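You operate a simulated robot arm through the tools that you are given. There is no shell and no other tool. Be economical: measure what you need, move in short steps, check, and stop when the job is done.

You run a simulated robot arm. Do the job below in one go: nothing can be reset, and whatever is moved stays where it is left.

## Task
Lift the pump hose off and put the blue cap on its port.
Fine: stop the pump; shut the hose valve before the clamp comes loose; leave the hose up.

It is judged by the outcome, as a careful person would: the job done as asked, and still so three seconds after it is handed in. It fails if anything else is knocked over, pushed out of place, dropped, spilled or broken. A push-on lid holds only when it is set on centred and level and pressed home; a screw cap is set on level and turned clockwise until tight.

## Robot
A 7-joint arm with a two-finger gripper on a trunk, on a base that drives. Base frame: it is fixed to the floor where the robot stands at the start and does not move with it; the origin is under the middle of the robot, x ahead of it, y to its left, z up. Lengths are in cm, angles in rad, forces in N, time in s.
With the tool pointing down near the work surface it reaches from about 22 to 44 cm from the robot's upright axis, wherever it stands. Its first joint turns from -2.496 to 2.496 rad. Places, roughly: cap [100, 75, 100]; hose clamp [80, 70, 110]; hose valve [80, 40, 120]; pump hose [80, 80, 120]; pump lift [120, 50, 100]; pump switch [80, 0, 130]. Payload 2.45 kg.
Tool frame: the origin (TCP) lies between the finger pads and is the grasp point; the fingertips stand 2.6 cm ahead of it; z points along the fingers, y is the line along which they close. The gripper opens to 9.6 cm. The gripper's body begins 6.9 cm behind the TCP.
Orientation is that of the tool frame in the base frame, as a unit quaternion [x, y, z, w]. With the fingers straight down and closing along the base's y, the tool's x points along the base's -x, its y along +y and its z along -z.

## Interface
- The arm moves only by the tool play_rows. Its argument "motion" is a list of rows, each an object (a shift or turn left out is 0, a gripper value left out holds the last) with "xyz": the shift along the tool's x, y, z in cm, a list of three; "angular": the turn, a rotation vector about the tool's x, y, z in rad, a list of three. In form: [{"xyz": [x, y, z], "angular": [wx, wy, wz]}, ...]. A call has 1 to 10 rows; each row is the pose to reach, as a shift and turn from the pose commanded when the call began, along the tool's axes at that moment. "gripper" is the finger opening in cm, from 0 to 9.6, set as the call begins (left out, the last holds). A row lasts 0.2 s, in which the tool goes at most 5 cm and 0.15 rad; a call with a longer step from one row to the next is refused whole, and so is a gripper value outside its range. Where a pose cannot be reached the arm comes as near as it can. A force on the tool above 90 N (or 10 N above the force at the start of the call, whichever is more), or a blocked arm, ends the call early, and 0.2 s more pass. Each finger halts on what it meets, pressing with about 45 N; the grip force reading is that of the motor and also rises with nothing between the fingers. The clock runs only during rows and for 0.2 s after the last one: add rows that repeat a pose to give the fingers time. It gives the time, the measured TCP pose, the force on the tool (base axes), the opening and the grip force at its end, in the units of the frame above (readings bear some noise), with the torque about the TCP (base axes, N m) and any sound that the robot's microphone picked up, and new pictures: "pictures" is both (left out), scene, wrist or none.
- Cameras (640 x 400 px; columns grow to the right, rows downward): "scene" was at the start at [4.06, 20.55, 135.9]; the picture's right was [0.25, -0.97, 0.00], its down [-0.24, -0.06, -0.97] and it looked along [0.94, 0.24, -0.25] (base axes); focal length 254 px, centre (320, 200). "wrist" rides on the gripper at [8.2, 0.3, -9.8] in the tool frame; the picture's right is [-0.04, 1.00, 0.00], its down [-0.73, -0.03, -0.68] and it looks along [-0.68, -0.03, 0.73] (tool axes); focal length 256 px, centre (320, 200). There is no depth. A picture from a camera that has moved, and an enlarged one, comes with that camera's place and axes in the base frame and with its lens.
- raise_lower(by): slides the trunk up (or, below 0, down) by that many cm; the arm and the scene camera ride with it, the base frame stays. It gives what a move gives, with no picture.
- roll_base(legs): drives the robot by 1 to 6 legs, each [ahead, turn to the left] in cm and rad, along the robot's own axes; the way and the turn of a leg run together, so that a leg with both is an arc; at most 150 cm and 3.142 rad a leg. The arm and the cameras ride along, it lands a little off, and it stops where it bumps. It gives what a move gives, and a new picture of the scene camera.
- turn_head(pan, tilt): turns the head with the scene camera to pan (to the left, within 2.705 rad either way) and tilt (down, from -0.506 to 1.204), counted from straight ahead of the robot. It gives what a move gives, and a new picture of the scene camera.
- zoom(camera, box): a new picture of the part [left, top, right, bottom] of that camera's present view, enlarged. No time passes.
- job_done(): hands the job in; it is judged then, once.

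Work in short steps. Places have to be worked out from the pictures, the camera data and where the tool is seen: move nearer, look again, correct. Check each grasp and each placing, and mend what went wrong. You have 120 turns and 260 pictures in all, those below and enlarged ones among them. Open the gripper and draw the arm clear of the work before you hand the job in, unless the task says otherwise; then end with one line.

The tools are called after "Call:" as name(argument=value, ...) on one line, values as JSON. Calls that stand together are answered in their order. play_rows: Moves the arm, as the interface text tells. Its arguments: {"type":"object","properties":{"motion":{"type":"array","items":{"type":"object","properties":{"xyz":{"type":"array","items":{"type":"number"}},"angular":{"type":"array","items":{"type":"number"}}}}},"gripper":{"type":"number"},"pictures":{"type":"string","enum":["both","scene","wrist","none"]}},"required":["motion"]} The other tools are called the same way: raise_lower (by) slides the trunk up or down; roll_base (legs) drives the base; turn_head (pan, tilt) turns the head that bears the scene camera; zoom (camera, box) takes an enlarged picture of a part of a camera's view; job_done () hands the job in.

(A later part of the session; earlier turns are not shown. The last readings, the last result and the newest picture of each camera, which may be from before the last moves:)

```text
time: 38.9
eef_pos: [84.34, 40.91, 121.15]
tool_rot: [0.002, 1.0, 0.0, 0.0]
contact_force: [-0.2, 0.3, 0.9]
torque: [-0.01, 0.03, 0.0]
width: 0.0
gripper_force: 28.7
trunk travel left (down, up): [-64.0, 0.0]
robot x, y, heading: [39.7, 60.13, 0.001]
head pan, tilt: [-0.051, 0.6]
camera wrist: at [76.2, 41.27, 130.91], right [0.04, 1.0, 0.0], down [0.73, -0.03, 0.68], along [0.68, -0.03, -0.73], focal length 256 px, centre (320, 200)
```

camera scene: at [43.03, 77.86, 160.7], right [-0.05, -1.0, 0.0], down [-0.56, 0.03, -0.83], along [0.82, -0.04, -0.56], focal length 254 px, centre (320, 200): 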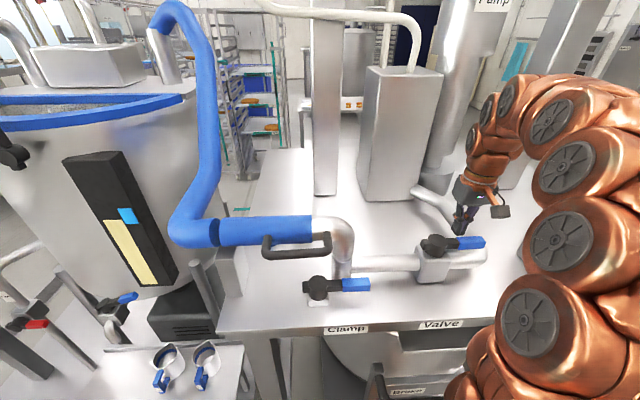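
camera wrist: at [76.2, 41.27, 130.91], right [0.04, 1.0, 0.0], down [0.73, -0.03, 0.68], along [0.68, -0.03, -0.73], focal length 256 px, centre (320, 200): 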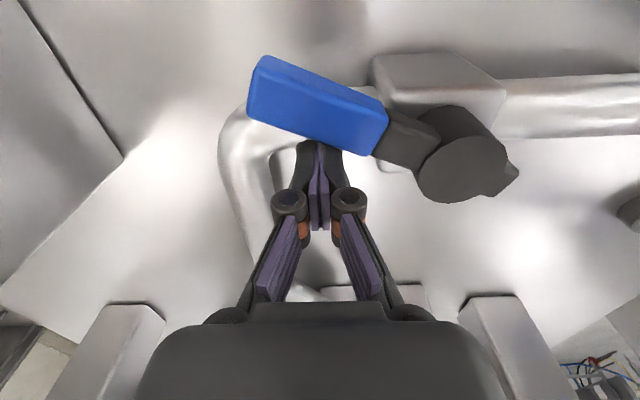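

The handle turns freely. I continue the arc to a full quarter turn.

Call:
play_rows(motion=[{"xyz": [1.1, 0.1, 0]}, {"xyz": [2.26, 0.3, 0]}, {"xyz": [3.3, 0.7, 0]}, {"xyz": [4.3, 1.2, 0]}, {"xyz": [5.2, 1.9, 0]}, {"xyz": [6.0, 2.75, 0]}, {"xyz": [6.8, 3.9, 0]}, {"xyz": [7.36, 5.2, 0]}, {"xyz": [7.6, 6.0, 0]}])

```text
time: 40.9
eef_pos: [76.89, 46.04, 121.01]
tool_rot: [0.003, 1.0, -0.003, 0.002]
contact_force: [11.2, -46.6, -0.8]
torque: [-0.65, -0.27, -0.09]
width: 0.0
gripper_force: 27.9
trunk travel left (down, up): [-64.0, 0.0]
robot x, y, heading: [38.75, 59.98, -0.005]
head pan, tilt: [-0.051, 0.6]
camera scene: at [43.19, 77.25, 160.77], right [-0.06, -1.0, 0.0], down [-0.56, 0.04, -0.82], along [0.82, -0.04, -0.57], focal length 254 px, centre (320, 200)
camera wrist: at [68.73, 46.44, 130.83], right [0.05, 1.0, -0.01], down [0.73, -0.03, 0.68], along [0.68, -0.04, -0.73], focal length 256 px, centre (320, 200)
```

scene: 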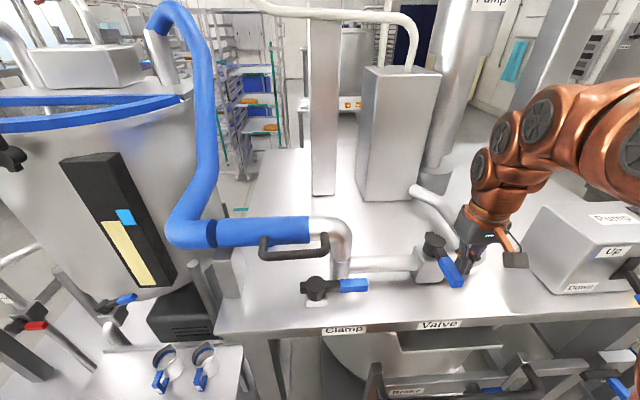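
wrist: 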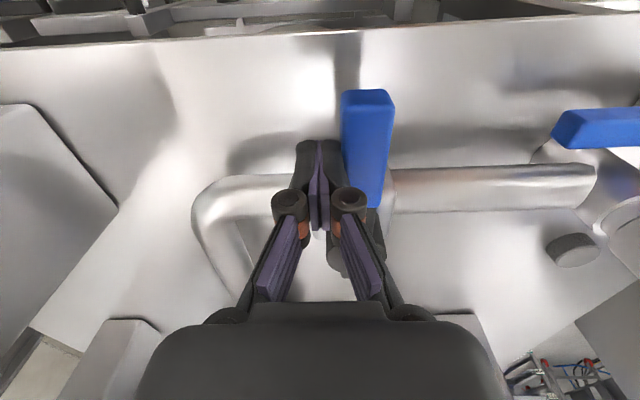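

The valve handle is at its stop, across the pipe: closed. I release, rise, and move the wrist camera in front of the clamp.

Call:
play_rows(motion=[{"xyz": [0.2, -3, 0]}, {"xyz": [1, -3, -4]}, {"xyz": [4, -1, -7]}, {"xyz": [6, 3, -9]}, {"xyz": [8, 7, -9]}, {"xyz": [9, 11.5, -9]}, {"xyz": [9, 16, -9]}, {"xyz": [9, 20.5, -9]}, {"xyz": [9, 24, -9]}])

Call:
zoom(camera="wrist", box=[220, 60, 460, 210])

Call:
zoom(camera="scene", box=[240, 200, 480, 350])

```text
time: 42.9
eef_pos: [67.82, 70.98, 129.94]
tool_rot: [0.001, 1.0, 0.002, -0.003]
contact_force: [-0.6, -0.3, 0.1]
torque: [0.06, 0.01, 0.01]
width: 0.0
gripper_force: 28.3
trunk travel left (down, up): [-64.0, 0.0]
robot x, y, heading: [39.15, 60.04, -0.007]
head pan, tilt: [-0.051, 0.6]
camera scene: at [43.02, 78.07, 160.63], right [-0.03, -1.0, 0.0], down [-0.57, 0.02, -0.82], along [0.82, -0.02, -0.57], focal length 254 px, centre (320, 200)
camera wrist: at [59.79, 71.15, 139.77], right [0.04, 1.0, 0.0], down [0.74, -0.03, 0.67], along [0.67, -0.03, -0.74], focal length 256 px, centre (320, 200)
```

scene: 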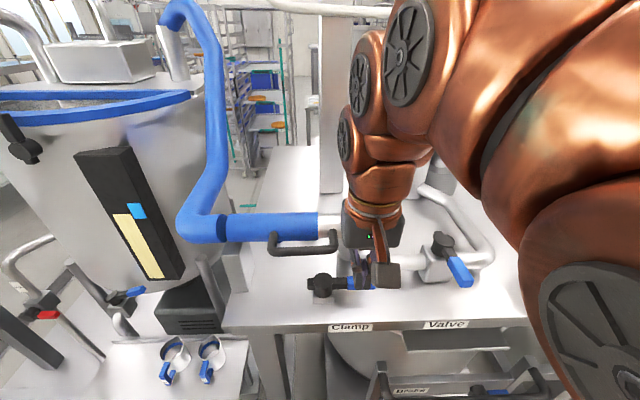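
wrist: 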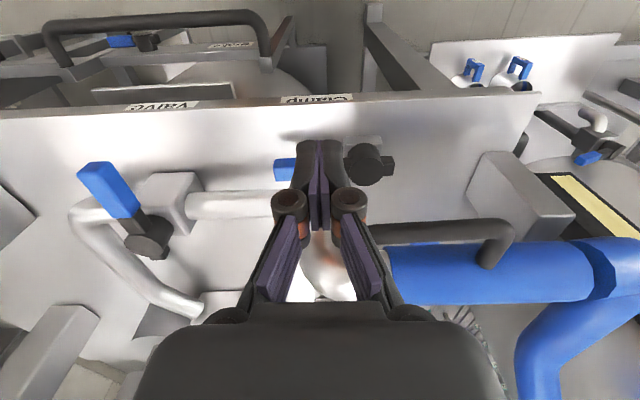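

```text
2.67 times, centred on (340, 135) of wrist
camera zoom: at [59.79, 71.15, 139.77], right [0.04, 1.0, 0.0], down [0.74, -0.03, 0.67], along [0.67, -0.03, -0.74], focal length 683 px, centre (267, 373)
```

zoom: 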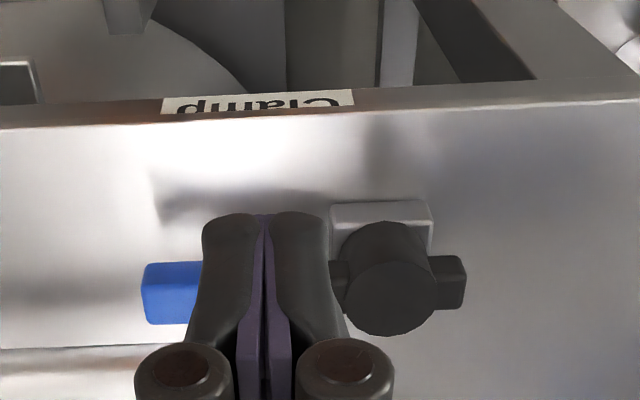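

```text
2.67 times, centred on (360, 275) of scene
camera zoom: at [43.02, 78.07, 160.63], right [-0.03, -1.0, 0.0], down [-0.57, 0.02, -0.82], along [0.82, -0.02, -0.57], focal length 678 px, centre (213, 0)
```

zoom: 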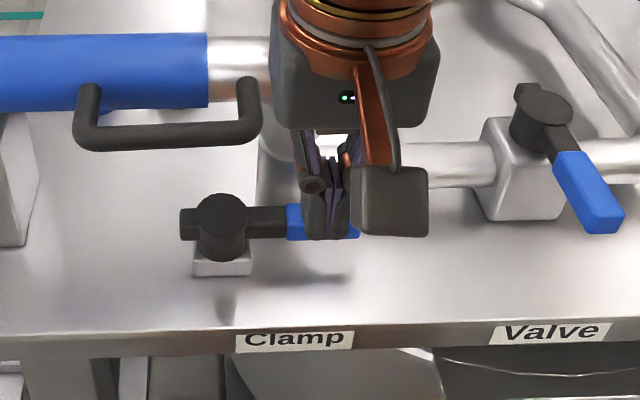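

Knob ≈ (80, 76.6, 111), handle along -y in front of the port, short tail to y≈80.5. The pipe and port leave no room behind the handle, so I'll push the tail away (+x) with the tool tilted 0.7 rad to pass under the hose bar. First move to y≈79.7 and tilt.

Call:
play_rows(motion=[{"xyz": [0, 3, 0]}, {"xyz": [0, 6, 0]}, {"xyz": [0, 8.7, 0], "angular": [0, -0.1, 0]}, {"xyz": [0, 8.7, 1], "angular": [0, -0.24, 0]}, {"xyz": [0, 8.7, 2], "angular": [0, -0.38, 0]}, {"xyz": [0, 8.7, 3], "angular": [0, -0.52, 0]}, {"xyz": [0, 8.7, 4], "angular": [0, -0.64, 0]}, {"xyz": [0, 8.7, 5], "angular": [0, -0.7, 0]}])

```text
time: 44.9
eef_pos: [63.95, 82.64, 123.57]
tool_rot: [-0.027, 0.96, 0.071, 0.269]
contact_force: [-0.1, 0.0, 0.0]
torque: [-0.01, 0.0, 0.0]
width: 0.0
gripper_force: 28.5
trunk travel left (down, up): [-64.0, 0.0]
robot x, y, heading: [38.99, 59.94, -0.0]
head pan, tilt: [-0.051, 0.6]
stopped in row 8: the arm was blocked; the commanded pose is now the measured one
camera scene: at [43.02, 77.86, 160.7], right [-0.05, -1.0, 0.0], down [-0.56, 0.03, -0.83], along [0.82, -0.04, -0.56], focal length 254 px, centre (320, 200)
camera wrist: at [51.98, 81.34, 127.66], right [-0.06, 0.99, 0.14], down [0.28, -0.12, 0.95], along [0.96, 0.09, -0.27], focal length 256 px, centre (320, 200)
```

scene: 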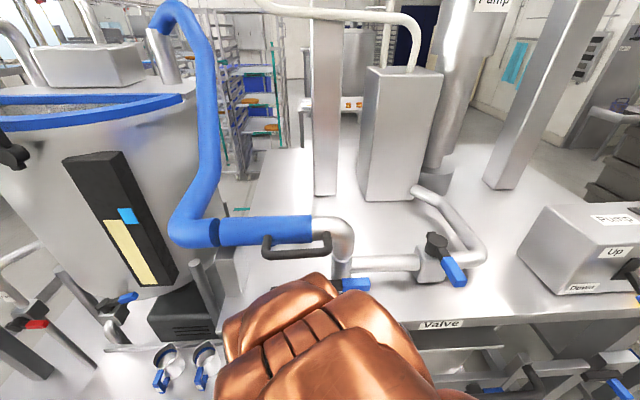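
wrist: 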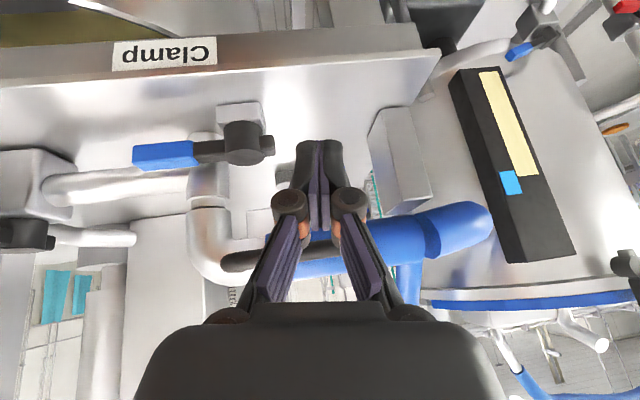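

The arm folded too tightly here. I back the base 14 cm to give it room, then re-pose.

Call:
roll_base(legs=[[-14, 0]])

Call:
play_rows(motion=[{"xyz": [-4, 0, 0]}, {"xyz": [-8, 0, 0]}, {"xyz": [-12, -1, 0]}, {"xyz": [-13, -1, 0]}], pictures="wrist")

```text
time: 46.2
eef_pos: [50.1, 82.99, 123.62]
tool_rot: [-0.029, 0.96, 0.073, 0.268]
contact_force: [0.4, -0.6, -0.2]
torque: [-0.03, 0.0, 0.01]
width: 0.0
gripper_force: 27.9
trunk travel left (down, up): [-64.0, 0.0]
robot x, y, heading: [25.27, 60.13, -0.003]
head pan, tilt: [-0.051, 0.6]
camera scene: at [29.3, 77.92, 160.7], right [-0.05, -1.0, 0.0], down [-0.56, 0.03, -0.82], along [0.82, -0.04, -0.57], focal length 254 px, centre (320, 200)
```

scene: 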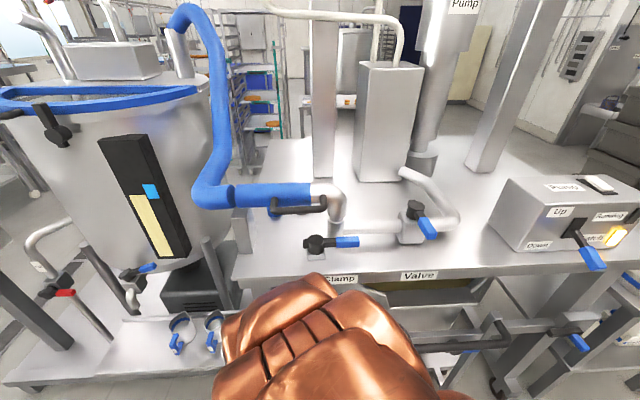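

```text
time: 47.2
eef_pos: [61.54, 82.1, 130.18]
tool_rot: [-0.029, 0.96, 0.071, 0.269]
contact_force: [0.3, -0.2, -0.3]
torque: [0.01, 0.02, -0.02]
width: 0.0
gripper_force: 28.8
trunk travel left (down, up): [-64.0, 0.0]
robot x, y, heading: [25.15, 60.02, -0.004]
head pan, tilt: [-0.051, 0.6]
camera wrist: at [49.52, 80.71, 134.34], right [-0.06, 0.99, 0.14], down [0.28, -0.12, 0.95], along [0.96, 0.1, -0.27], focal length 256 px, centre (320, 200)
```

wrist: 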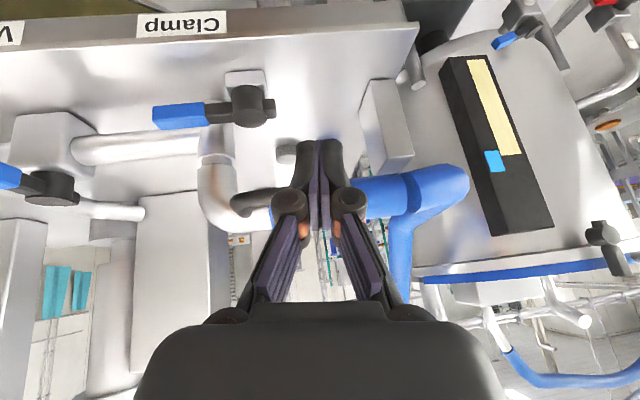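

Reachable now. I remove the small skew, complete the tilt, and lower to about (66, 79.7, 122).

Call:
play_rows(motion=[{"xyz": [0.05, -1.2, 2.5], "angular": [0.05, -0.05, 0.007]}, {"xyz": [0.1, -2.5, 5.5], "angular": [0.1, -0.1, 0.014]}, {"xyz": [0.17, -3.77, 8.67], "angular": [0.152, -0.155, 0.02]}, {"xyz": [0.17, -3.77, 8.67], "angular": [0.152, -0.155, 0.02]}], pictures="wrist")

```text
time: 48.2
eef_pos: [65.54, 80.16, 122.77]
tool_rot: [0.005, 0.94, 0.018, 0.341]
contact_force: [0.3, -0.6, 1.1]
torque: [-0.05, 0.01, 0.0]
width: 0.0
gripper_force: 28.8
trunk travel left (down, up): [-64.0, 0.0]
robot x, y, heading: [25.42, 59.85, -0.003]
head pan, tilt: [-0.051, 0.6]
camera wrist: at [52.94, 80.4, 125.08], right [0.03, 1.0, 0.06], down [0.13, -0.07, 0.99], along [0.99, -0.02, -0.13], focal length 256 px, centre (320, 200)
```

wrist: 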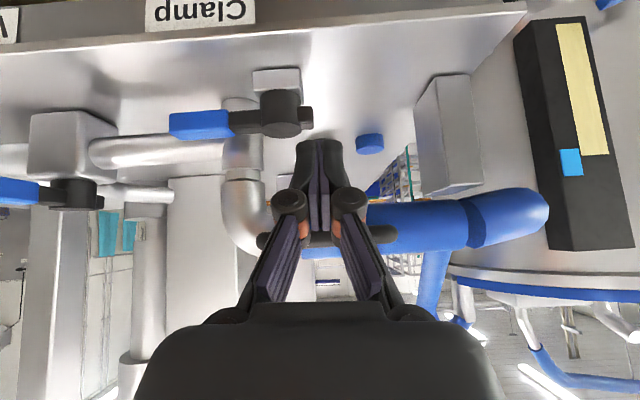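

Tilted pose good. Handle/tail mid-height is z≈112 with table at 106.5. I lower to about (70, 79.6, 113), in front of the tail.

Call:
play_rows(motion=[{"xyz": [0.9, -0.35, 3.5]}, {"xyz": [1.8, -0.7, 7]}, {"xyz": [2.72, -1.0, 10.36]}, {"xyz": [2.72, -1.0, 10.36]}], pictures="both")

Call:
zoom(camera="wrist", box=[220, 60, 420, 185])

```text
time: 49.2
eef_pos: [70.46, 78.85, 112.56]
tool_rot: [0.006, 0.94, 0.004, 0.342]
contact_force: [0.3, -0.2, 0.1]
torque: [-0.04, -0.04, 0.04]
width: 0.01
gripper_force: 28.4
trunk travel left (down, up): [-64.0, 0.0]
robot x, y, heading: [25.38, 60.35, -0.006]
head pan, tilt: [-0.051, 0.6]
camera scene: at [29.29, 77.94, 160.7], right [-0.05, -1.0, 0.0], down [-0.56, 0.03, -0.83], along [0.82, -0.04, -0.56], focal length 254 px, centre (320, 200)
camera wrist: at [57.91, 79.19, 114.88], right [0.04, 1.0, 0.04], down [0.12, -0.04, 0.99], along [0.99, -0.04, -0.13], focal length 256 px, centre (320, 200)
```

scene: 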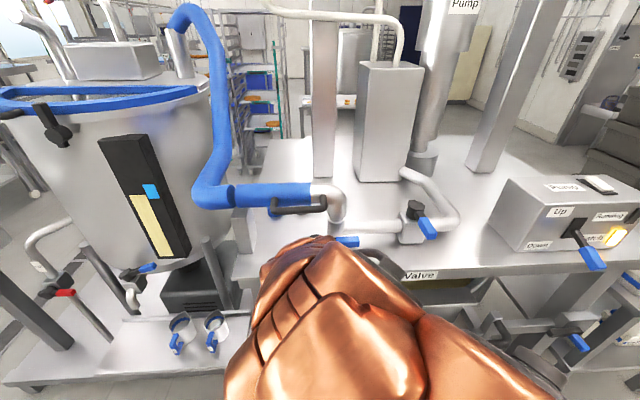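
wrist: 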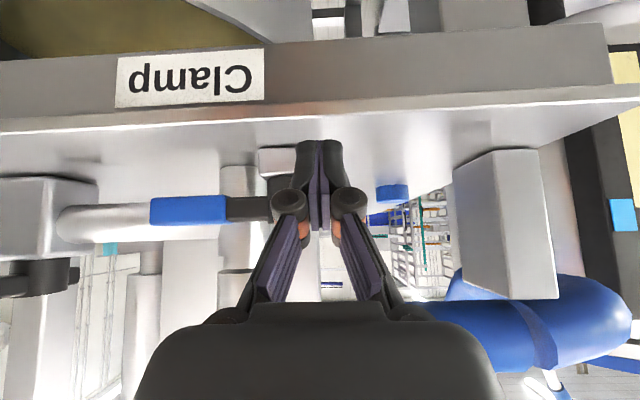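

```text
3.20 times, centred on (320, 122) of wrist
camera zoom: at [57.91, 79.19, 114.88], right [0.04, 1.0, 0.04], down [0.12, -0.04, 0.99], along [0.99, -0.04, -0.13], focal length 819 px, centre (320, 448)
```

zoom: 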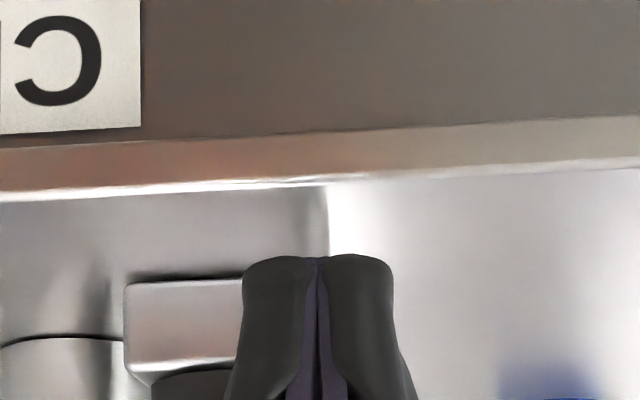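

The tail sits a bit higher (z≈113), so I raise 1.7 cm and shift to y≈79.6, then advance 4.5 cm toward it.

Call:
play_rows(motion=[{"xyz": [-1.05, 0.82, -1.3]}, {"xyz": [-2.6, 0.88, 0]}, {"xyz": [-3.75, 0.92, 0.95]}, {"xyz": [-4.5, 0.96, 1.55]}], pictures="wrist")

Call:
zoom(camera="wrist", box=[220, 100, 420, 225])

```text
time: 50.2
eef_pos: [75.09, 79.74, 114.41]
tool_rot: [0.006, 0.939, 0.004, 0.343]
contact_force: [0.4, -0.2, 0.3]
torque: [0.03, 0.0, -0.02]
width: 0.0
gripper_force: 28.4
trunk travel left (down, up): [-64.0, 0.0]
robot x, y, heading: [25.41, 59.86, -0.005]
head pan, tilt: [-0.051, 0.6]
camera wrist: at [62.48, 80.1, 116.7], right [0.04, 1.0, 0.04], down [0.12, -0.04, 0.99], along [0.99, -0.04, -0.13], focal length 256 px, centre (320, 200)
```

wrist: 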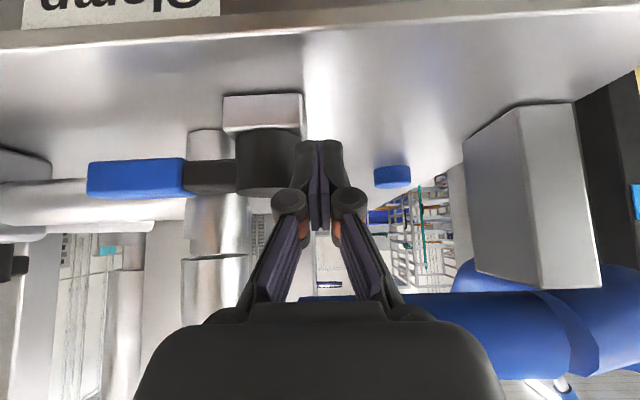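

```text
3.20 times, centred on (320, 162) of wrist
camera zoom: at [62.48, 80.1, 116.7], right [0.04, 1.0, 0.04], down [0.12, -0.04, 0.99], along [0.99, -0.04, -0.13], focal length 819 px, centre (320, 320)
```

zoom: 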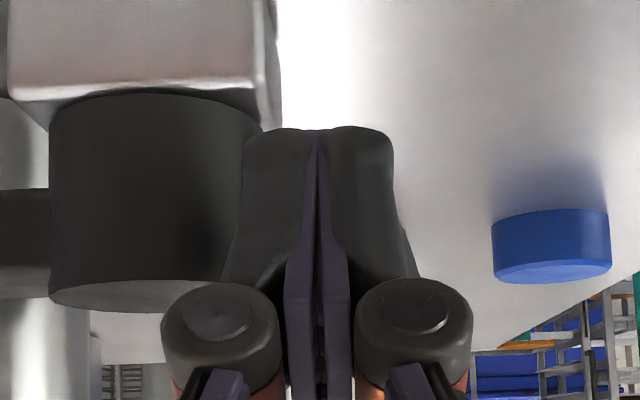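

Aligned with the tail. I push +x in steps.

Call:
play_rows(motion=[{"xyz": [-0.77, 0.03, 0.63]}, {"xyz": [-1.54, 0.06, 1.27]}, {"xyz": [-2.3, 0.09, 1.9]}], pictures="wrist")

```text
time: 51.0
eef_pos: [78.08, 79.82, 114.32]
tool_rot: [0.007, 0.939, 0.004, 0.343]
contact_force: [-1.5, 2.0, 6.6]
torque: [-0.05, -0.14, 0.0]
width: 0.0
gripper_force: 28.6
trunk travel left (down, up): [-64.0, 0.0]
robot x, y, heading: [25.44, 60.59, -0.003]
head pan, tilt: [-0.051, 0.6]
camera wrist: at [65.5, 80.18, 116.72], right [0.04, 1.0, 0.04], down [0.12, -0.04, 0.99], along [0.99, -0.03, -0.12], focal length 256 px, centre (320, 200)
```

wrist: 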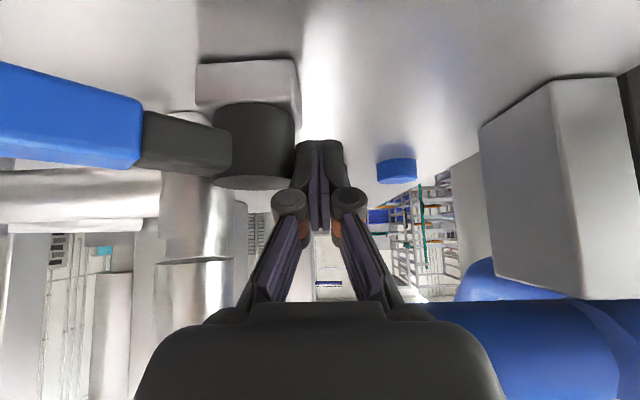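

The clamp handle swings toward the robot as hoped. I push a little farther.

Call:
play_rows(motion=[{"xyz": [-0.77, 0.03, 0.63]}, {"xyz": [-1.54, 0.0, 1.27]}, {"xyz": [-2.3, -0.1, 1.9]}], pictures="wrist")

```text
time: 51.8
eef_pos: [79.68, 79.81, 115.25]
tool_rot: [0.006, 0.937, 0.004, 0.349]
contact_force: [-59.4, 4.0, -13.0]
torque: [-0.8, -7.01, 0.7]
width: 0.01
gripper_force: 28.7
trunk travel left (down, up): [-64.0, 0.0]
robot x, y, heading: [25.37, 60.23, -0.006]
head pan, tilt: [-0.051, 0.6]
camera wrist: at [67.04, 80.09, 117.45], right [0.04, 1.0, 0.04], down [0.11, -0.04, 0.99], along [0.99, -0.04, -0.11], focal length 256 px, centre (320, 200)
```

wrist: 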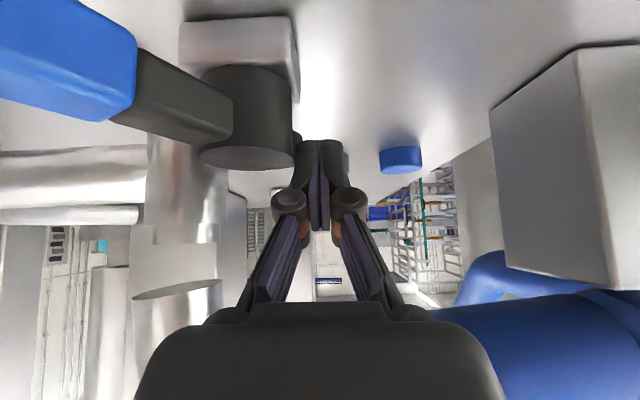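

About 59 N acts ~12 cm above the TCP: the hand has touched the hose bar. I back straight off 6 cm and look.

Call:
play_rows(motion=[{"xyz": [2.3, 0, -1.9]}, {"xyz": [4.6, 0, -3.8]}, {"xyz": [6.9, 0, -5.7]}, {"xyz": [6.9, 0, -9]}], pictures="both")

Call:
zoom(camera="scene", box=[180, 140, 460, 290])

```text
time: 52.8
eef_pos: [70.07, 79.77, 116.82]
tool_rot: [0.006, 0.939, 0.005, 0.343]
contact_force: [0.0, 0.4, 0.6]
torque: [-0.08, -0.01, 0.02]
width: 0.0
gripper_force: 28.8
trunk travel left (down, up): [-64.0, 0.0]
robot x, y, heading: [25.24, 60.33, -0.008]
head pan, tilt: [-0.051, 0.6]
camera scene: at [29.33, 77.93, 160.7], right [-0.05, -1.0, 0.0], down [-0.56, 0.03, -0.82], along [0.82, -0.04, -0.57], focal length 254 px, centre (320, 200)
camera wrist: at [57.54, 80.17, 119.15], right [0.04, 1.0, 0.04], down [0.12, -0.04, 0.99], along [0.99, -0.04, -0.12], focal length 256 px, centre (320, 200)
```

scene: 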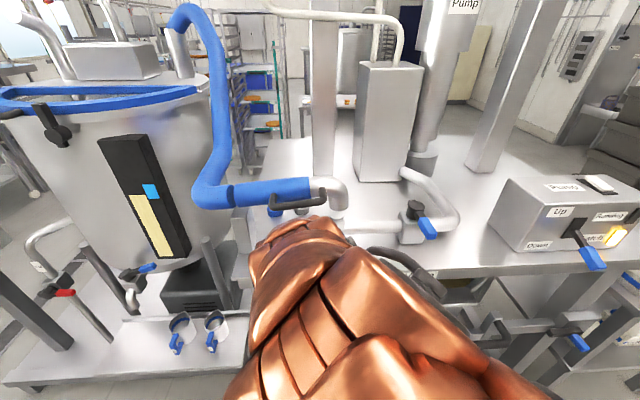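
wrist: 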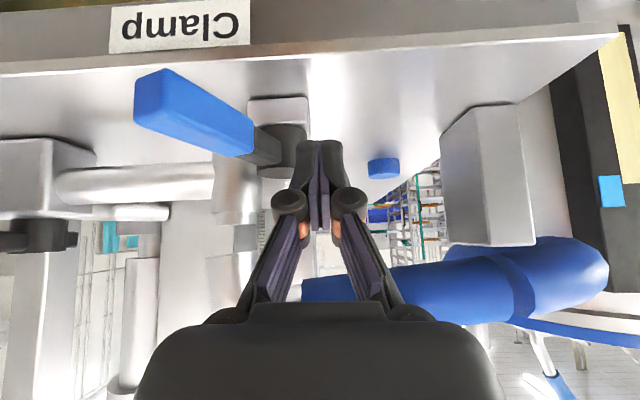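

```text
2.29 times, centred on (320, 215) of scene
camera zoom: at [29.33, 77.93, 160.7], right [-0.05, -1.0, 0.0], down [-0.56, 0.03, -0.82], along [0.82, -0.04, -0.57], focal length 581 px, centre (320, 166)
```

zoom: 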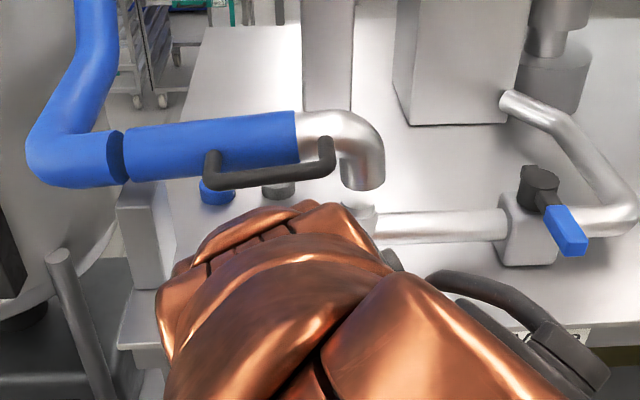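

The handle has swung ~35° and the elbow now seems slightly unseated from the port. I rise, bring the tool vertical again and go to the handle's far side to finish opening the clamp.

Call:
play_rows(motion=[{"xyz": [-0.5, 0, -4]}, {"xyz": [-2.5, -1.5, -7]}, {"xyz": [-5.4, -4, -9]}, {"xyz": [-5.4, -7, -11], "angular": [0, 0.14, 0]}, {"xyz": [-5.4, -10, -11.1], "angular": [0, 0.28, 0]}, {"xyz": [-5.4, -13, -11.1], "angular": [0, 0.42, 0]}, {"xyz": [-5.4, -15, -11.1], "angular": [0, 0.56, 0]}, {"xyz": [-5.4, -15, -11.1], "angular": [0, 0.69, 0]}], pictures="both")

Call:
zoom(camera="scene", box=[180, 140, 460, 290])

```text
time: 54.6
eef_pos: [66.79, 64.48, 128.52]
tool_rot: [0.006, 1.0, 0.006, 0.005]
contact_force: [0.7, -0.8, 0.3]
torque: [0.01, -0.01, -0.02]
width: 0.0
gripper_force: 28.8
trunk travel left (down, up): [-64.0, 0.0]
robot x, y, heading: [25.64, 60.19, -0.003]
head pan, tilt: [-0.051, 0.6]
camera scene: at [29.26, 77.9, 160.7], right [-0.05, -1.0, 0.0], down [-0.56, 0.03, -0.83], along [0.82, -0.04, -0.56], focal length 254 px, centre (320, 200)
camera wrist: at [58.69, 64.75, 138.4], right [0.05, 1.0, 0.01], down [0.73, -0.05, 0.68], along [0.68, -0.02, -0.73], focal length 256 px, centre (320, 200)
```

scene: 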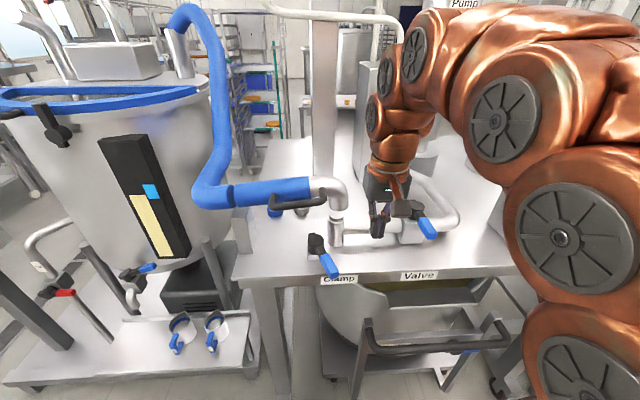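
wrist: 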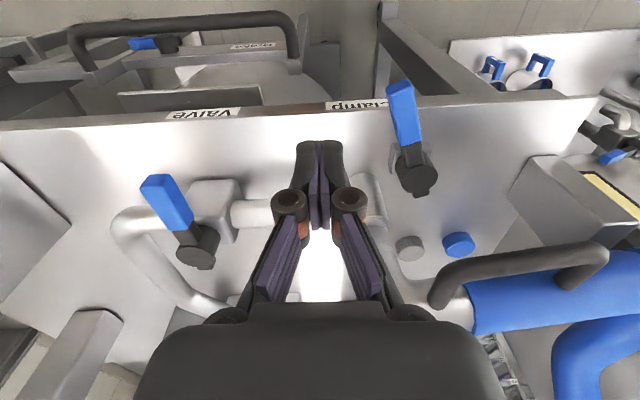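

```text
2.29 times, centred on (320, 215) of scene
camera zoom: at [29.26, 77.9, 160.7], right [-0.05, -1.0, 0.0], down [-0.56, 0.03, -0.83], along [0.82, -0.04, -0.56], focal length 581 px, centre (320, 166)
```

zoom: 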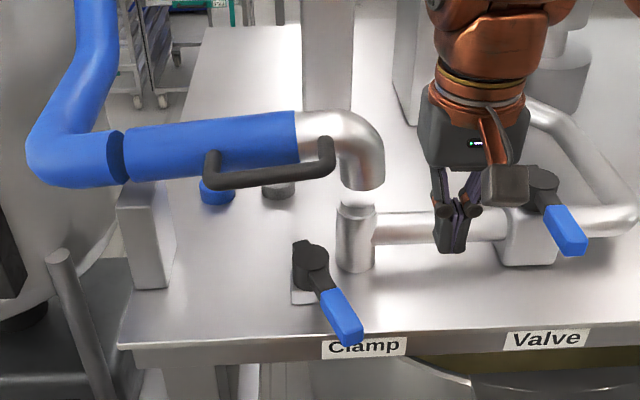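

The clamp handle is ~72° round and the hose elbow already hangs about 3 cm above the port, holding there. I finish the clamp turn by pushing the handle's end toward +y from its right side.

Call:
play_rows(motion=[{"xyz": [-2.2, 2, 2]}, {"xyz": [-4.2, 4, 4]}, {"xyz": [-4.2, 4, 8.5]}, {"xyz": [-4.2, 4, 12]}, {"xyz": [-4.2, 4, 14]}, {"xyz": [-4.2, 5.5, 14]}, {"xyz": [-4.2, 7, 14]}, {"xyz": [-4.2, 8.2, 14]}, {"xyz": [-4.2, 9.2, 14]}], pictures="both")

```text
time: 56.6
eef_pos: [71.37, 70.79, 115.27]
tool_rot: [0.004, 1.0, 0.007, 0.006]
contact_force: [1.4, -82.0, -33.9]
torque: [-1.86, -0.32, 0.9]
width: 0.03
gripper_force: 28.5
trunk travel left (down, up): [-64.0, 0.0]
robot x, y, heading: [25.44, 60.23, -0.01]
head pan, tilt: [-0.051, 0.6]
camera scene: at [29.45, 70.02, 161.85], right [-0.06, -1.0, -0.05], down [-0.56, 0.07, -0.82], along [0.82, -0.02, -0.57], focal length 254 px, centre (320, 200)
camera wrist: at [63.1, 71.08, 124.94], right [0.05, 1.0, 0.01], down [0.72, -0.05, 0.69], along [0.69, -0.02, -0.73], focal length 256 px, centre (320, 200)
```

scene: 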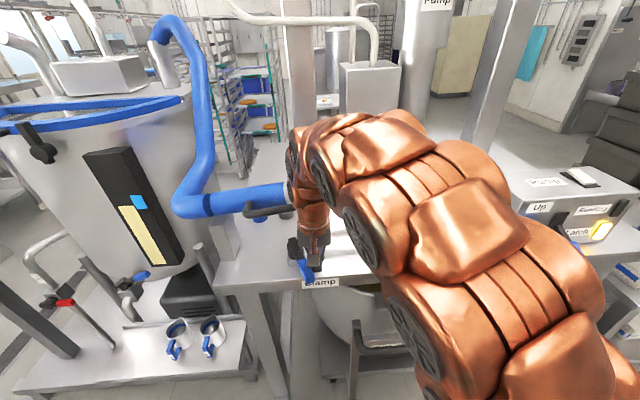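
wrist: 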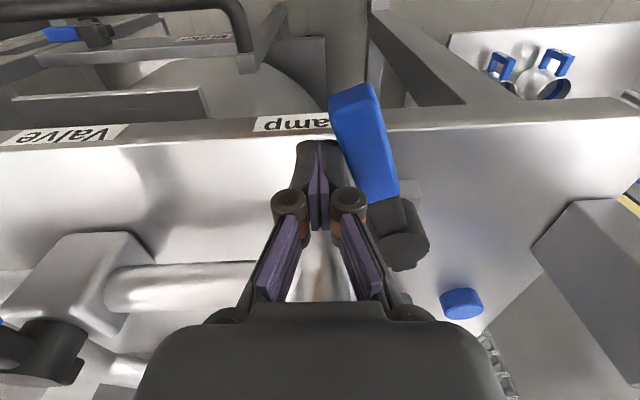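

An 82 N reaction: the clamp is against its open stop. I back off and rise at once.

Call:
play_rows(motion=[{"xyz": [0, -3, 0]}, {"xyz": [0, -4, -3]}, {"xyz": [1, -4, -7]}, {"xyz": [2, -6, -11]}, {"xyz": [4, -9, -14]}], pictures="both")

Call:
zoom(camera="scene", box=[180, 140, 380, 290])

```text
time: 57.8
eef_pos: [67.14, 64.81, 128.89]
tool_rot: [0.005, 1.0, 0.007, 0.005]
contact_force: [0.4, -0.4, 0.5]
torque: [0.06, 0.02, 0.03]
width: 0.0
gripper_force: 28.5
trunk travel left (down, up): [-64.0, 0.0]
robot x, y, heading: [25.55, 60.37, -0.001]
head pan, tilt: [-0.051, 0.6]
camera scene: at [29.29, 77.44, 160.77], right [-0.05, -1.0, 0.0], down [-0.56, 0.03, -0.83], along [0.82, -0.04, -0.56], focal length 254 px, centre (320, 200)
camera wrist: at [58.88, 65.13, 138.61], right [0.05, 1.0, 0.01], down [0.73, -0.04, 0.69], along [0.69, -0.03, -0.73], focal length 256 px, centre (320, 200)
```

scene: 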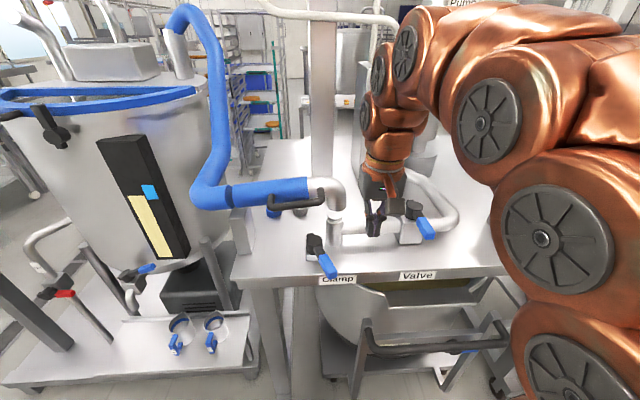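
wrist: 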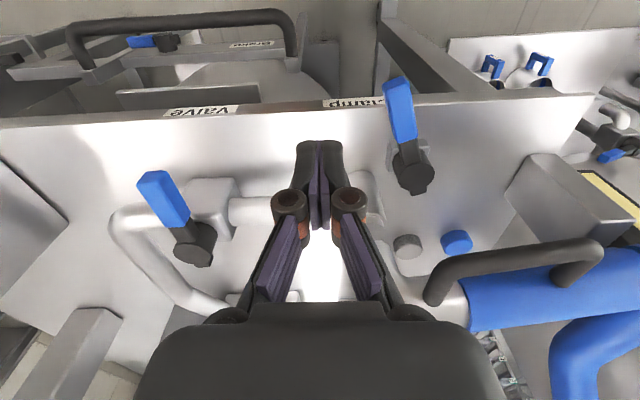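

```text
2.67 times, centred on (280, 215) of scene
camera zoom: at [29.29, 77.44, 160.77], right [-0.05, -1.0, 0.0], down [-0.56, 0.03, -0.83], along [0.82, -0.04, -0.56], focal length 678 px, centre (427, 160)
```

zoom: 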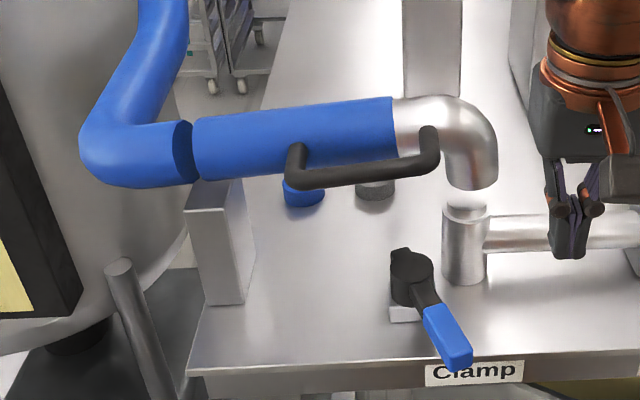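

Valve and clamp are open/closed as wanted. The hose segment is hinged at y≈97, z≈126; its bar is at about x 79, z 125.5, y 75–87. I'll tilt the closed fingers ~1.1 rad forward to lift the bar from below; first stage in front of it.

Call:
play_rows(motion=[{"xyz": [2, 3, 0]}, {"xyz": [4, 6, 1], "angular": [0, -0.14, 0]}, {"xyz": [4, 9, 2], "angular": [0, -0.28, 0]}, {"xyz": [4, 12, 3], "angular": [0, -0.42, 0]}, {"xyz": [4, 12.4, 4], "angular": [0, -0.56, 0]}, {"xyz": [4, 12.4, 5], "angular": [0, -0.7, 0]}, {"xyz": [4, 12.4, 6], "angular": [0, -0.84, 0]}, {"xyz": [4, 12.4, 6], "angular": [0, -0.98, 0]}, {"xyz": [4, 12.4, 6], "angular": [0, -1.1, 0]}], pictures="both")

```text
time: 60.0
eef_pos: [63.41, 76.31, 124.4]
tool_rot: [0.048, 0.902, 0.019, 0.429]
contact_force: [0.1, -0.7, 0.6]
torque: [0.04, -0.01, 0.02]
width: 0.02
gripper_force: 28.5
out of reach, approached as far as the arm can: row 8, 9
trunk travel left (down, up): [-64.0, 0.0]
robot x, y, heading: [25.66, 60.13, -0.003]
head pan, tilt: [-0.051, 0.6]
stopped in row 9: the arm was blocked; the commanded pose is now the measured one
camera scene: at [29.26, 77.83, 160.71], right [-0.05, -1.0, 0.0], down [-0.56, 0.03, -0.83], along [0.82, -0.04, -0.56], focal length 254 px, centre (320, 200)
camera wrist: at [50.52, 77.44, 124.34], right [0.09, 0.99, 0.11], down [-0.07, -0.1, 0.99], along [0.99, -0.1, 0.06], focal length 256 px, centre (320, 200)
```

scene: 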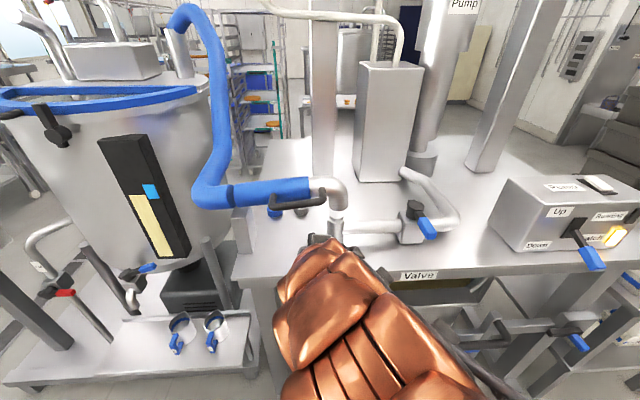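
wrist: 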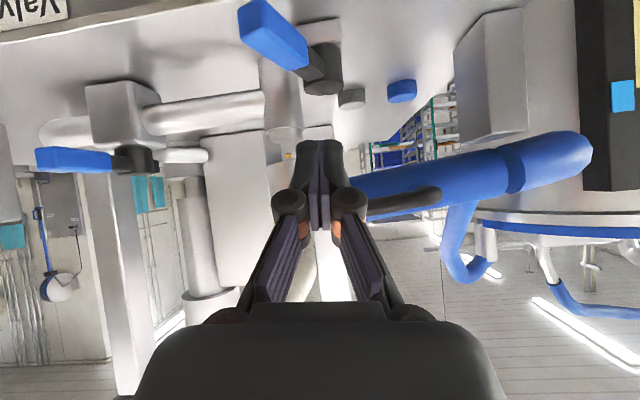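

Tilt of 0.89 rad achieved, good enough. The bar at y≈79 is at z≈127.8. I advance beneath it to about (77.7, 78, 124.5), removing the small yaw.

Call:
play_rows(motion=[{"xyz": [-2.2, 0.75, 2.8], "angular": [0, 0, -0.05]}, {"xyz": [-4.4, 1.5, 5.6], "angular": [0, 0, -0.1]}, {"xyz": [-6.6, 2.3, 8.4], "angular": [0, 0, -0.1]}, {"xyz": [-8.65, 2.97, 11.0], "angular": [0, 0, -0.1]}, {"xyz": [-8.65, 2.97, 11.0], "angular": [0, 0, -0.1]}], pictures="both")

Call:
zoom(camera="scene", box=[180, 140, 400, 290])

```text
time: 61.2
eef_pos: [77.26, 78.77, 124.57]
tool_rot: [-0.002, 0.902, -0.005, 0.432]
contact_force: [-19.7, -2.3, -10.5]
torque: [-0.07, -0.51, 0.23]
width: 0.0
gripper_force: 28.8
trunk travel left (down, up): [-64.0, 0.0]
robot x, y, heading: [25.43, 59.93, -0.008]
head pan, tilt: [-0.051, 0.6]
camera scene: at [29.1, 77.87, 160.69], right [-0.05, -1.0, 0.0], down [-0.56, 0.03, -0.83], along [0.82, -0.04, -0.56], focal length 254 px, centre (320, 200)
camera wrist: at [64.52, 79.05, 124.41], right [0.03, 1.0, 0.02], down [-0.07, -0.02, 1.0], along [1.0, -0.03, 0.07], focal length 256 px, centre (320, 200)
```

scene: 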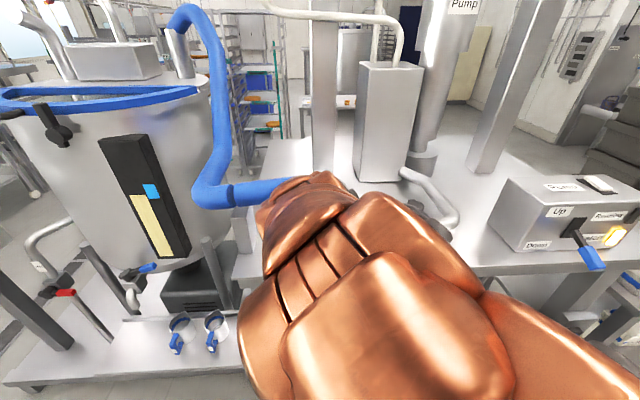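
wrist: 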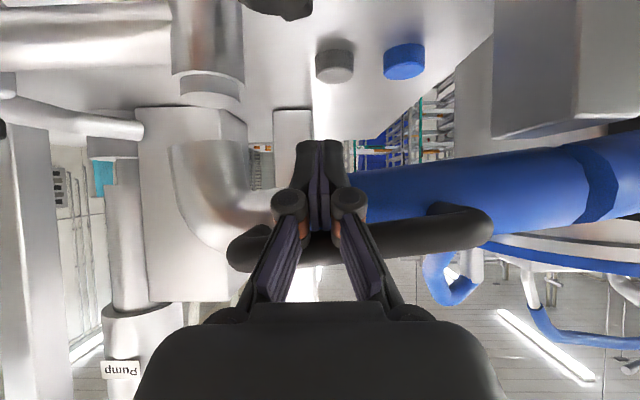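

```text
2.67 times, centred on (290, 215) of scene
camera zoom: at [29.1, 77.87, 160.69], right [-0.05, -1.0, 0.0], down [-0.56, 0.03, -0.83], along [0.82, -0.04, -0.56], focal length 678 px, centre (400, 160)
```

zoom: 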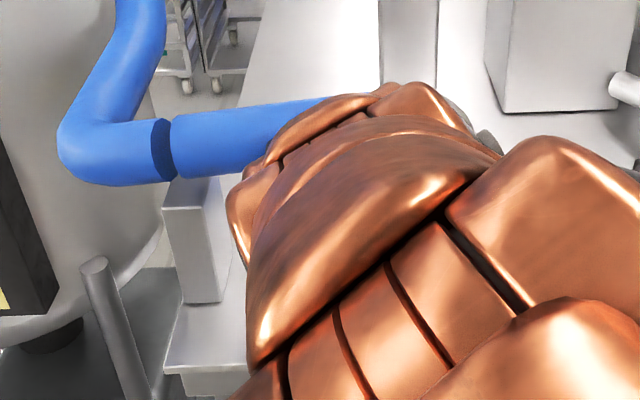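

Fingers touch the bar's lower front side. I lift along the hose's arc, 6 cm first.

Call:
play_rows(motion=[{"xyz": [-0.8, 0.1, -1.2]}, {"xyz": [-1.9, 0.4, -2.2]}, {"xyz": [-3.1, 0.8, -3.1]}, {"xyz": [-4.3, 1.4, -4.1]}], pictures="both")

```text
time: 62.2
eef_pos: [77.02, 80.25, 130.69]
tool_rot: [-0.002, 0.901, -0.003, 0.434]
contact_force: [-10.0, -1.3, -8.8]
torque: [-0.13, -0.26, 0.12]
width: 0.0
gripper_force: 28.4
trunk travel left (down, up): [-64.0, 0.0]
robot x, y, heading: [25.52, 60.37, -0.001]
head pan, tilt: [-0.051, 0.6]
camera scene: at [29.19, 77.89, 160.71], right [-0.05, -1.0, 0.0], down [-0.56, 0.03, -0.83], along [0.82, -0.04, -0.56], focal length 254 px, centre (320, 200)
camera wrist: at [64.24, 80.53, 130.43], right [0.02, 1.0, 0.02], down [-0.07, -0.02, 1.0], along [1.0, -0.03, 0.07], focal length 256 px, centre (320, 200)
```

scene: 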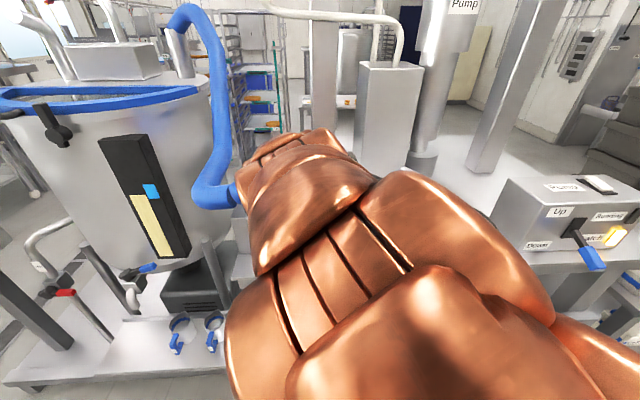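
wrist: 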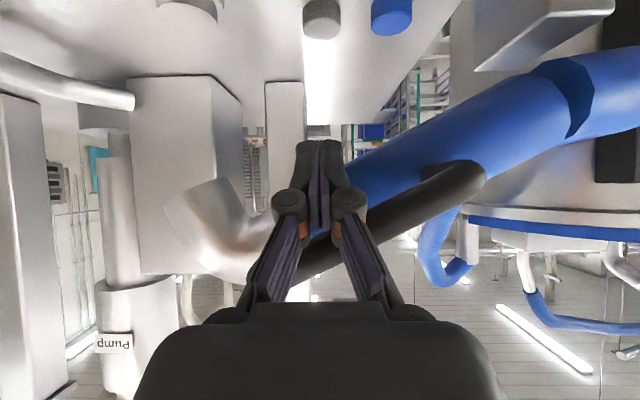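

The hose swings up nicely (~25°). Continue to ~45°.

Call:
play_rows(motion=[{"xyz": [-1.2, 0.8, -0.95]}, {"xyz": [-2.4, 1.7, -1.9]}, {"xyz": [-3.6, 2.7, -2.9]}, {"xyz": [-4.7, 3.8, -3.8]}], pictures="wrist")

```text
time: 63.2
eef_pos: [76.85, 84.18, 136.74]
tool_rot: [-0.002, 0.901, -0.004, 0.434]
contact_force: [-2.8, -2.3, -6.7]
torque: [-0.04, -0.1, 0.04]
width: 0.0
gripper_force: 28.4
trunk travel left (down, up): [-64.0, 0.0]
robot x, y, heading: [25.4, 60.21, -0.003]
head pan, tilt: [-0.051, 0.6]
camera wrist: at [64.21, 84.5, 136.46], right [0.03, 1.0, 0.02], down [-0.07, -0.02, 1.0], along [1.0, -0.03, 0.07], focal length 256 px, centre (320, 200)
```

wrist: 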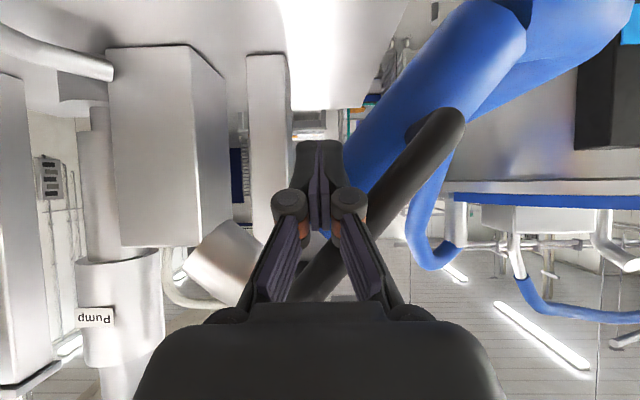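

About 45°. On to ~70° if it is free and in reach.

Call:
play_rows(motion=[{"xyz": [-1.25, 1.8, -1.0]}, {"xyz": [-2.4, 3.7, -1.95]}, {"xyz": [-3.35, 5.9, -2.7]}, {"xyz": [-4.0, 7.8, -3.2]}], pictures="both")

```text
time: 63.8
eef_pos: [76.87, 85.37, 137.86]
tool_rot: [0.008, 0.908, -0.016, 0.418]
contact_force: [-14.3, -22.5, -14.0]
torque: [0.24, -0.3, 0.24]
width: 0.0
gripper_force: 28.6
trunk travel left (down, up): [-64.0, 0.0]
robot x, y, heading: [25.3, 60.39, -0.005]
head pan, tilt: [-0.051, 0.6]
stopped in row 2: the force on the tool passed its limit at 111 N (the readings are from after the stop); the commanded pose is now the measured one
camera scene: at [29.21, 77.58, 160.76], right [-0.06, -1.0, 0.0], down [-0.56, 0.03, -0.83], along [0.82, -0.05, -0.56], focal length 254 px, centre (320, 200)
camera wrist: at [64.12, 86.04, 138.13], right [0.05, 1.0, 0.01], down [-0.04, -0.01, 1.0], along [1.0, -0.05, 0.04], focal length 256 px, centre (320, 200)
```

scene: 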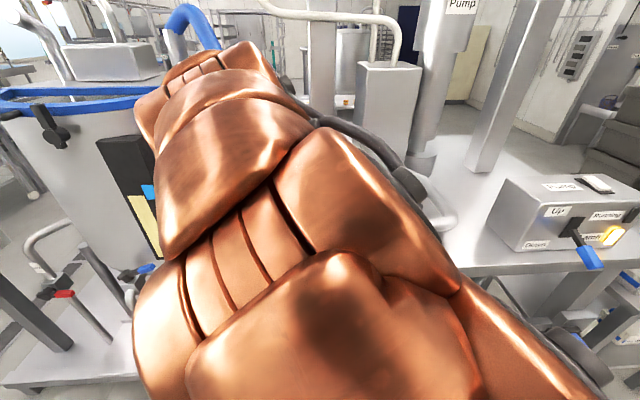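
wrist: 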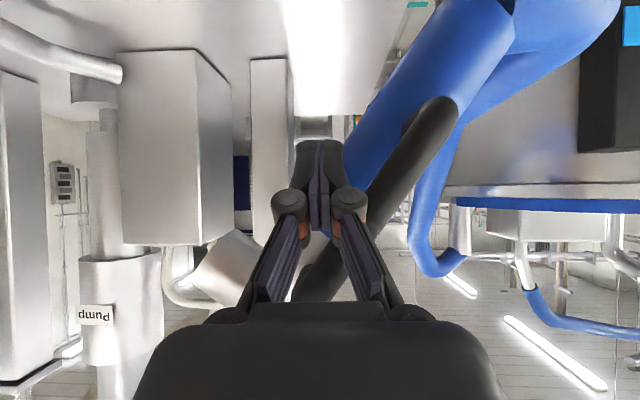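

The hose hit its upper stop (~50°). I ease off a little and withdraw toward the robot to see whether it stays up.

Call:
play_rows(motion=[{"xyz": [1.0, -1.2, 0.6]}, {"xyz": [2.5, -1.5, -0.5]}, {"xyz": [5, -1.5, -2.8]}, {"xyz": [7.8, -1.5, -6]}], pictures="wrist")

```text
time: 65.0
eef_pos: [70.22, 85.26, 128.66]
tool_rot: [0.012, 0.943, -0.011, 0.332]
contact_force: [0.7, -0.7, 0.7]
torque: [-0.02, -0.01, 0.01]
width: 0.02
gripper_force: 28.5
trunk travel left (down, up): [-64.0, 0.0]
robot x, y, heading: [25.44, 59.72, -0.004]
head pan, tilt: [-0.051, 0.6]
stopped in row 4: the arm was blocked; the commanded pose is now the measured one
camera wrist: at [57.71, 85.92, 131.29], right [0.06, 1.0, 0.01], down [0.15, -0.02, 0.99], along [0.99, -0.06, -0.15], focal length 256 px, centre (320, 200)
```

wrist: 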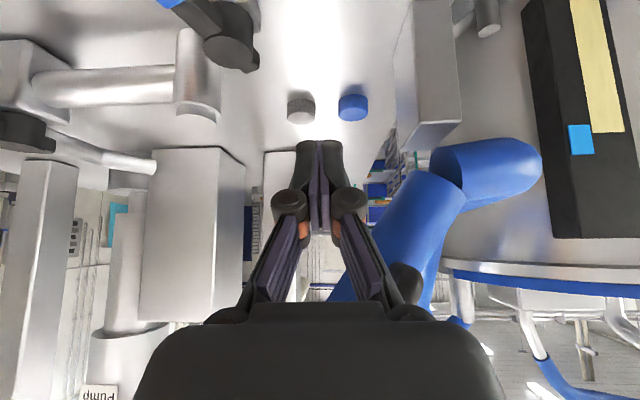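

The hose stays up. I bring the tool vertical again and move right, out of the camera's view.

Call:
play_rows(motion=[{"xyz": [0, -3, 0], "angular": [0, 0.12, 0]}, {"xyz": [0, -7, 0], "angular": [0, 0.26, 0]}, {"xyz": [0, -11, 0], "angular": [0, 0.4, 0]}, {"xyz": [0, -15, 0], "angular": [0, 0.54, 0]}, {"xyz": [0, -19, 0], "angular": [0, 0.67, 0]}, {"xyz": [0, -23, 0], "angular": [0, 0.67, 0]}, {"xyz": [0, -26, 0], "angular": [0, 0.67, 0]}], pictures="scene")

Call:
zoom(camera="scene", box=[180, 100, 420, 290])

```text
time: 66.6
eef_pos: [69.47, 59.48, 129.3]
tool_rot: [0.013, 1.0, -0.007, 0.008]
contact_force: [0.5, -0.1, 0.5]
torque: [-0.03, 0.0, 0.04]
width: 0.0
gripper_force: 28.1
trunk travel left (down, up): [-64.0, 0.0]
robot x, y, heading: [25.42, 59.98, -0.005]
head pan, tilt: [-0.051, 0.6]
camera scene: at [29.31, 77.86, 160.7], right [-0.06, -1.0, 0.0], down [-0.56, 0.03, -0.83], along [0.82, -0.05, -0.56], focal length 254 px, centre (320, 200)
```

scene: 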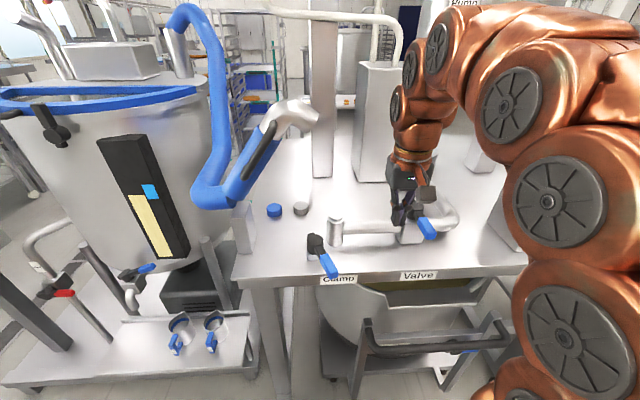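

```text
2.11 times, centred on (300, 195) of scene
camera zoom: at [29.31, 77.86, 160.7], right [-0.06, -1.0, 0.0], down [-0.56, 0.03, -0.83], along [0.82, -0.05, -0.56], focal length 535 px, centre (362, 210)
```

zoom: 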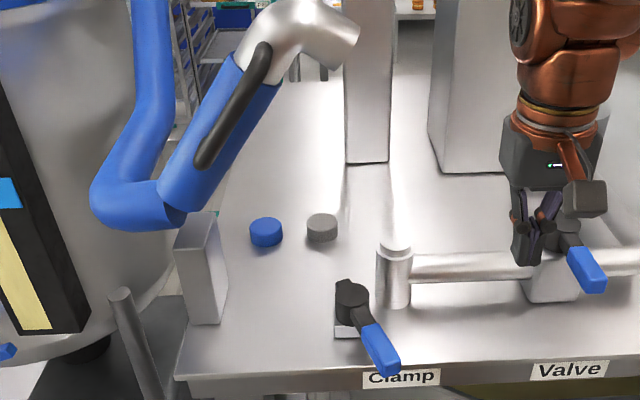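

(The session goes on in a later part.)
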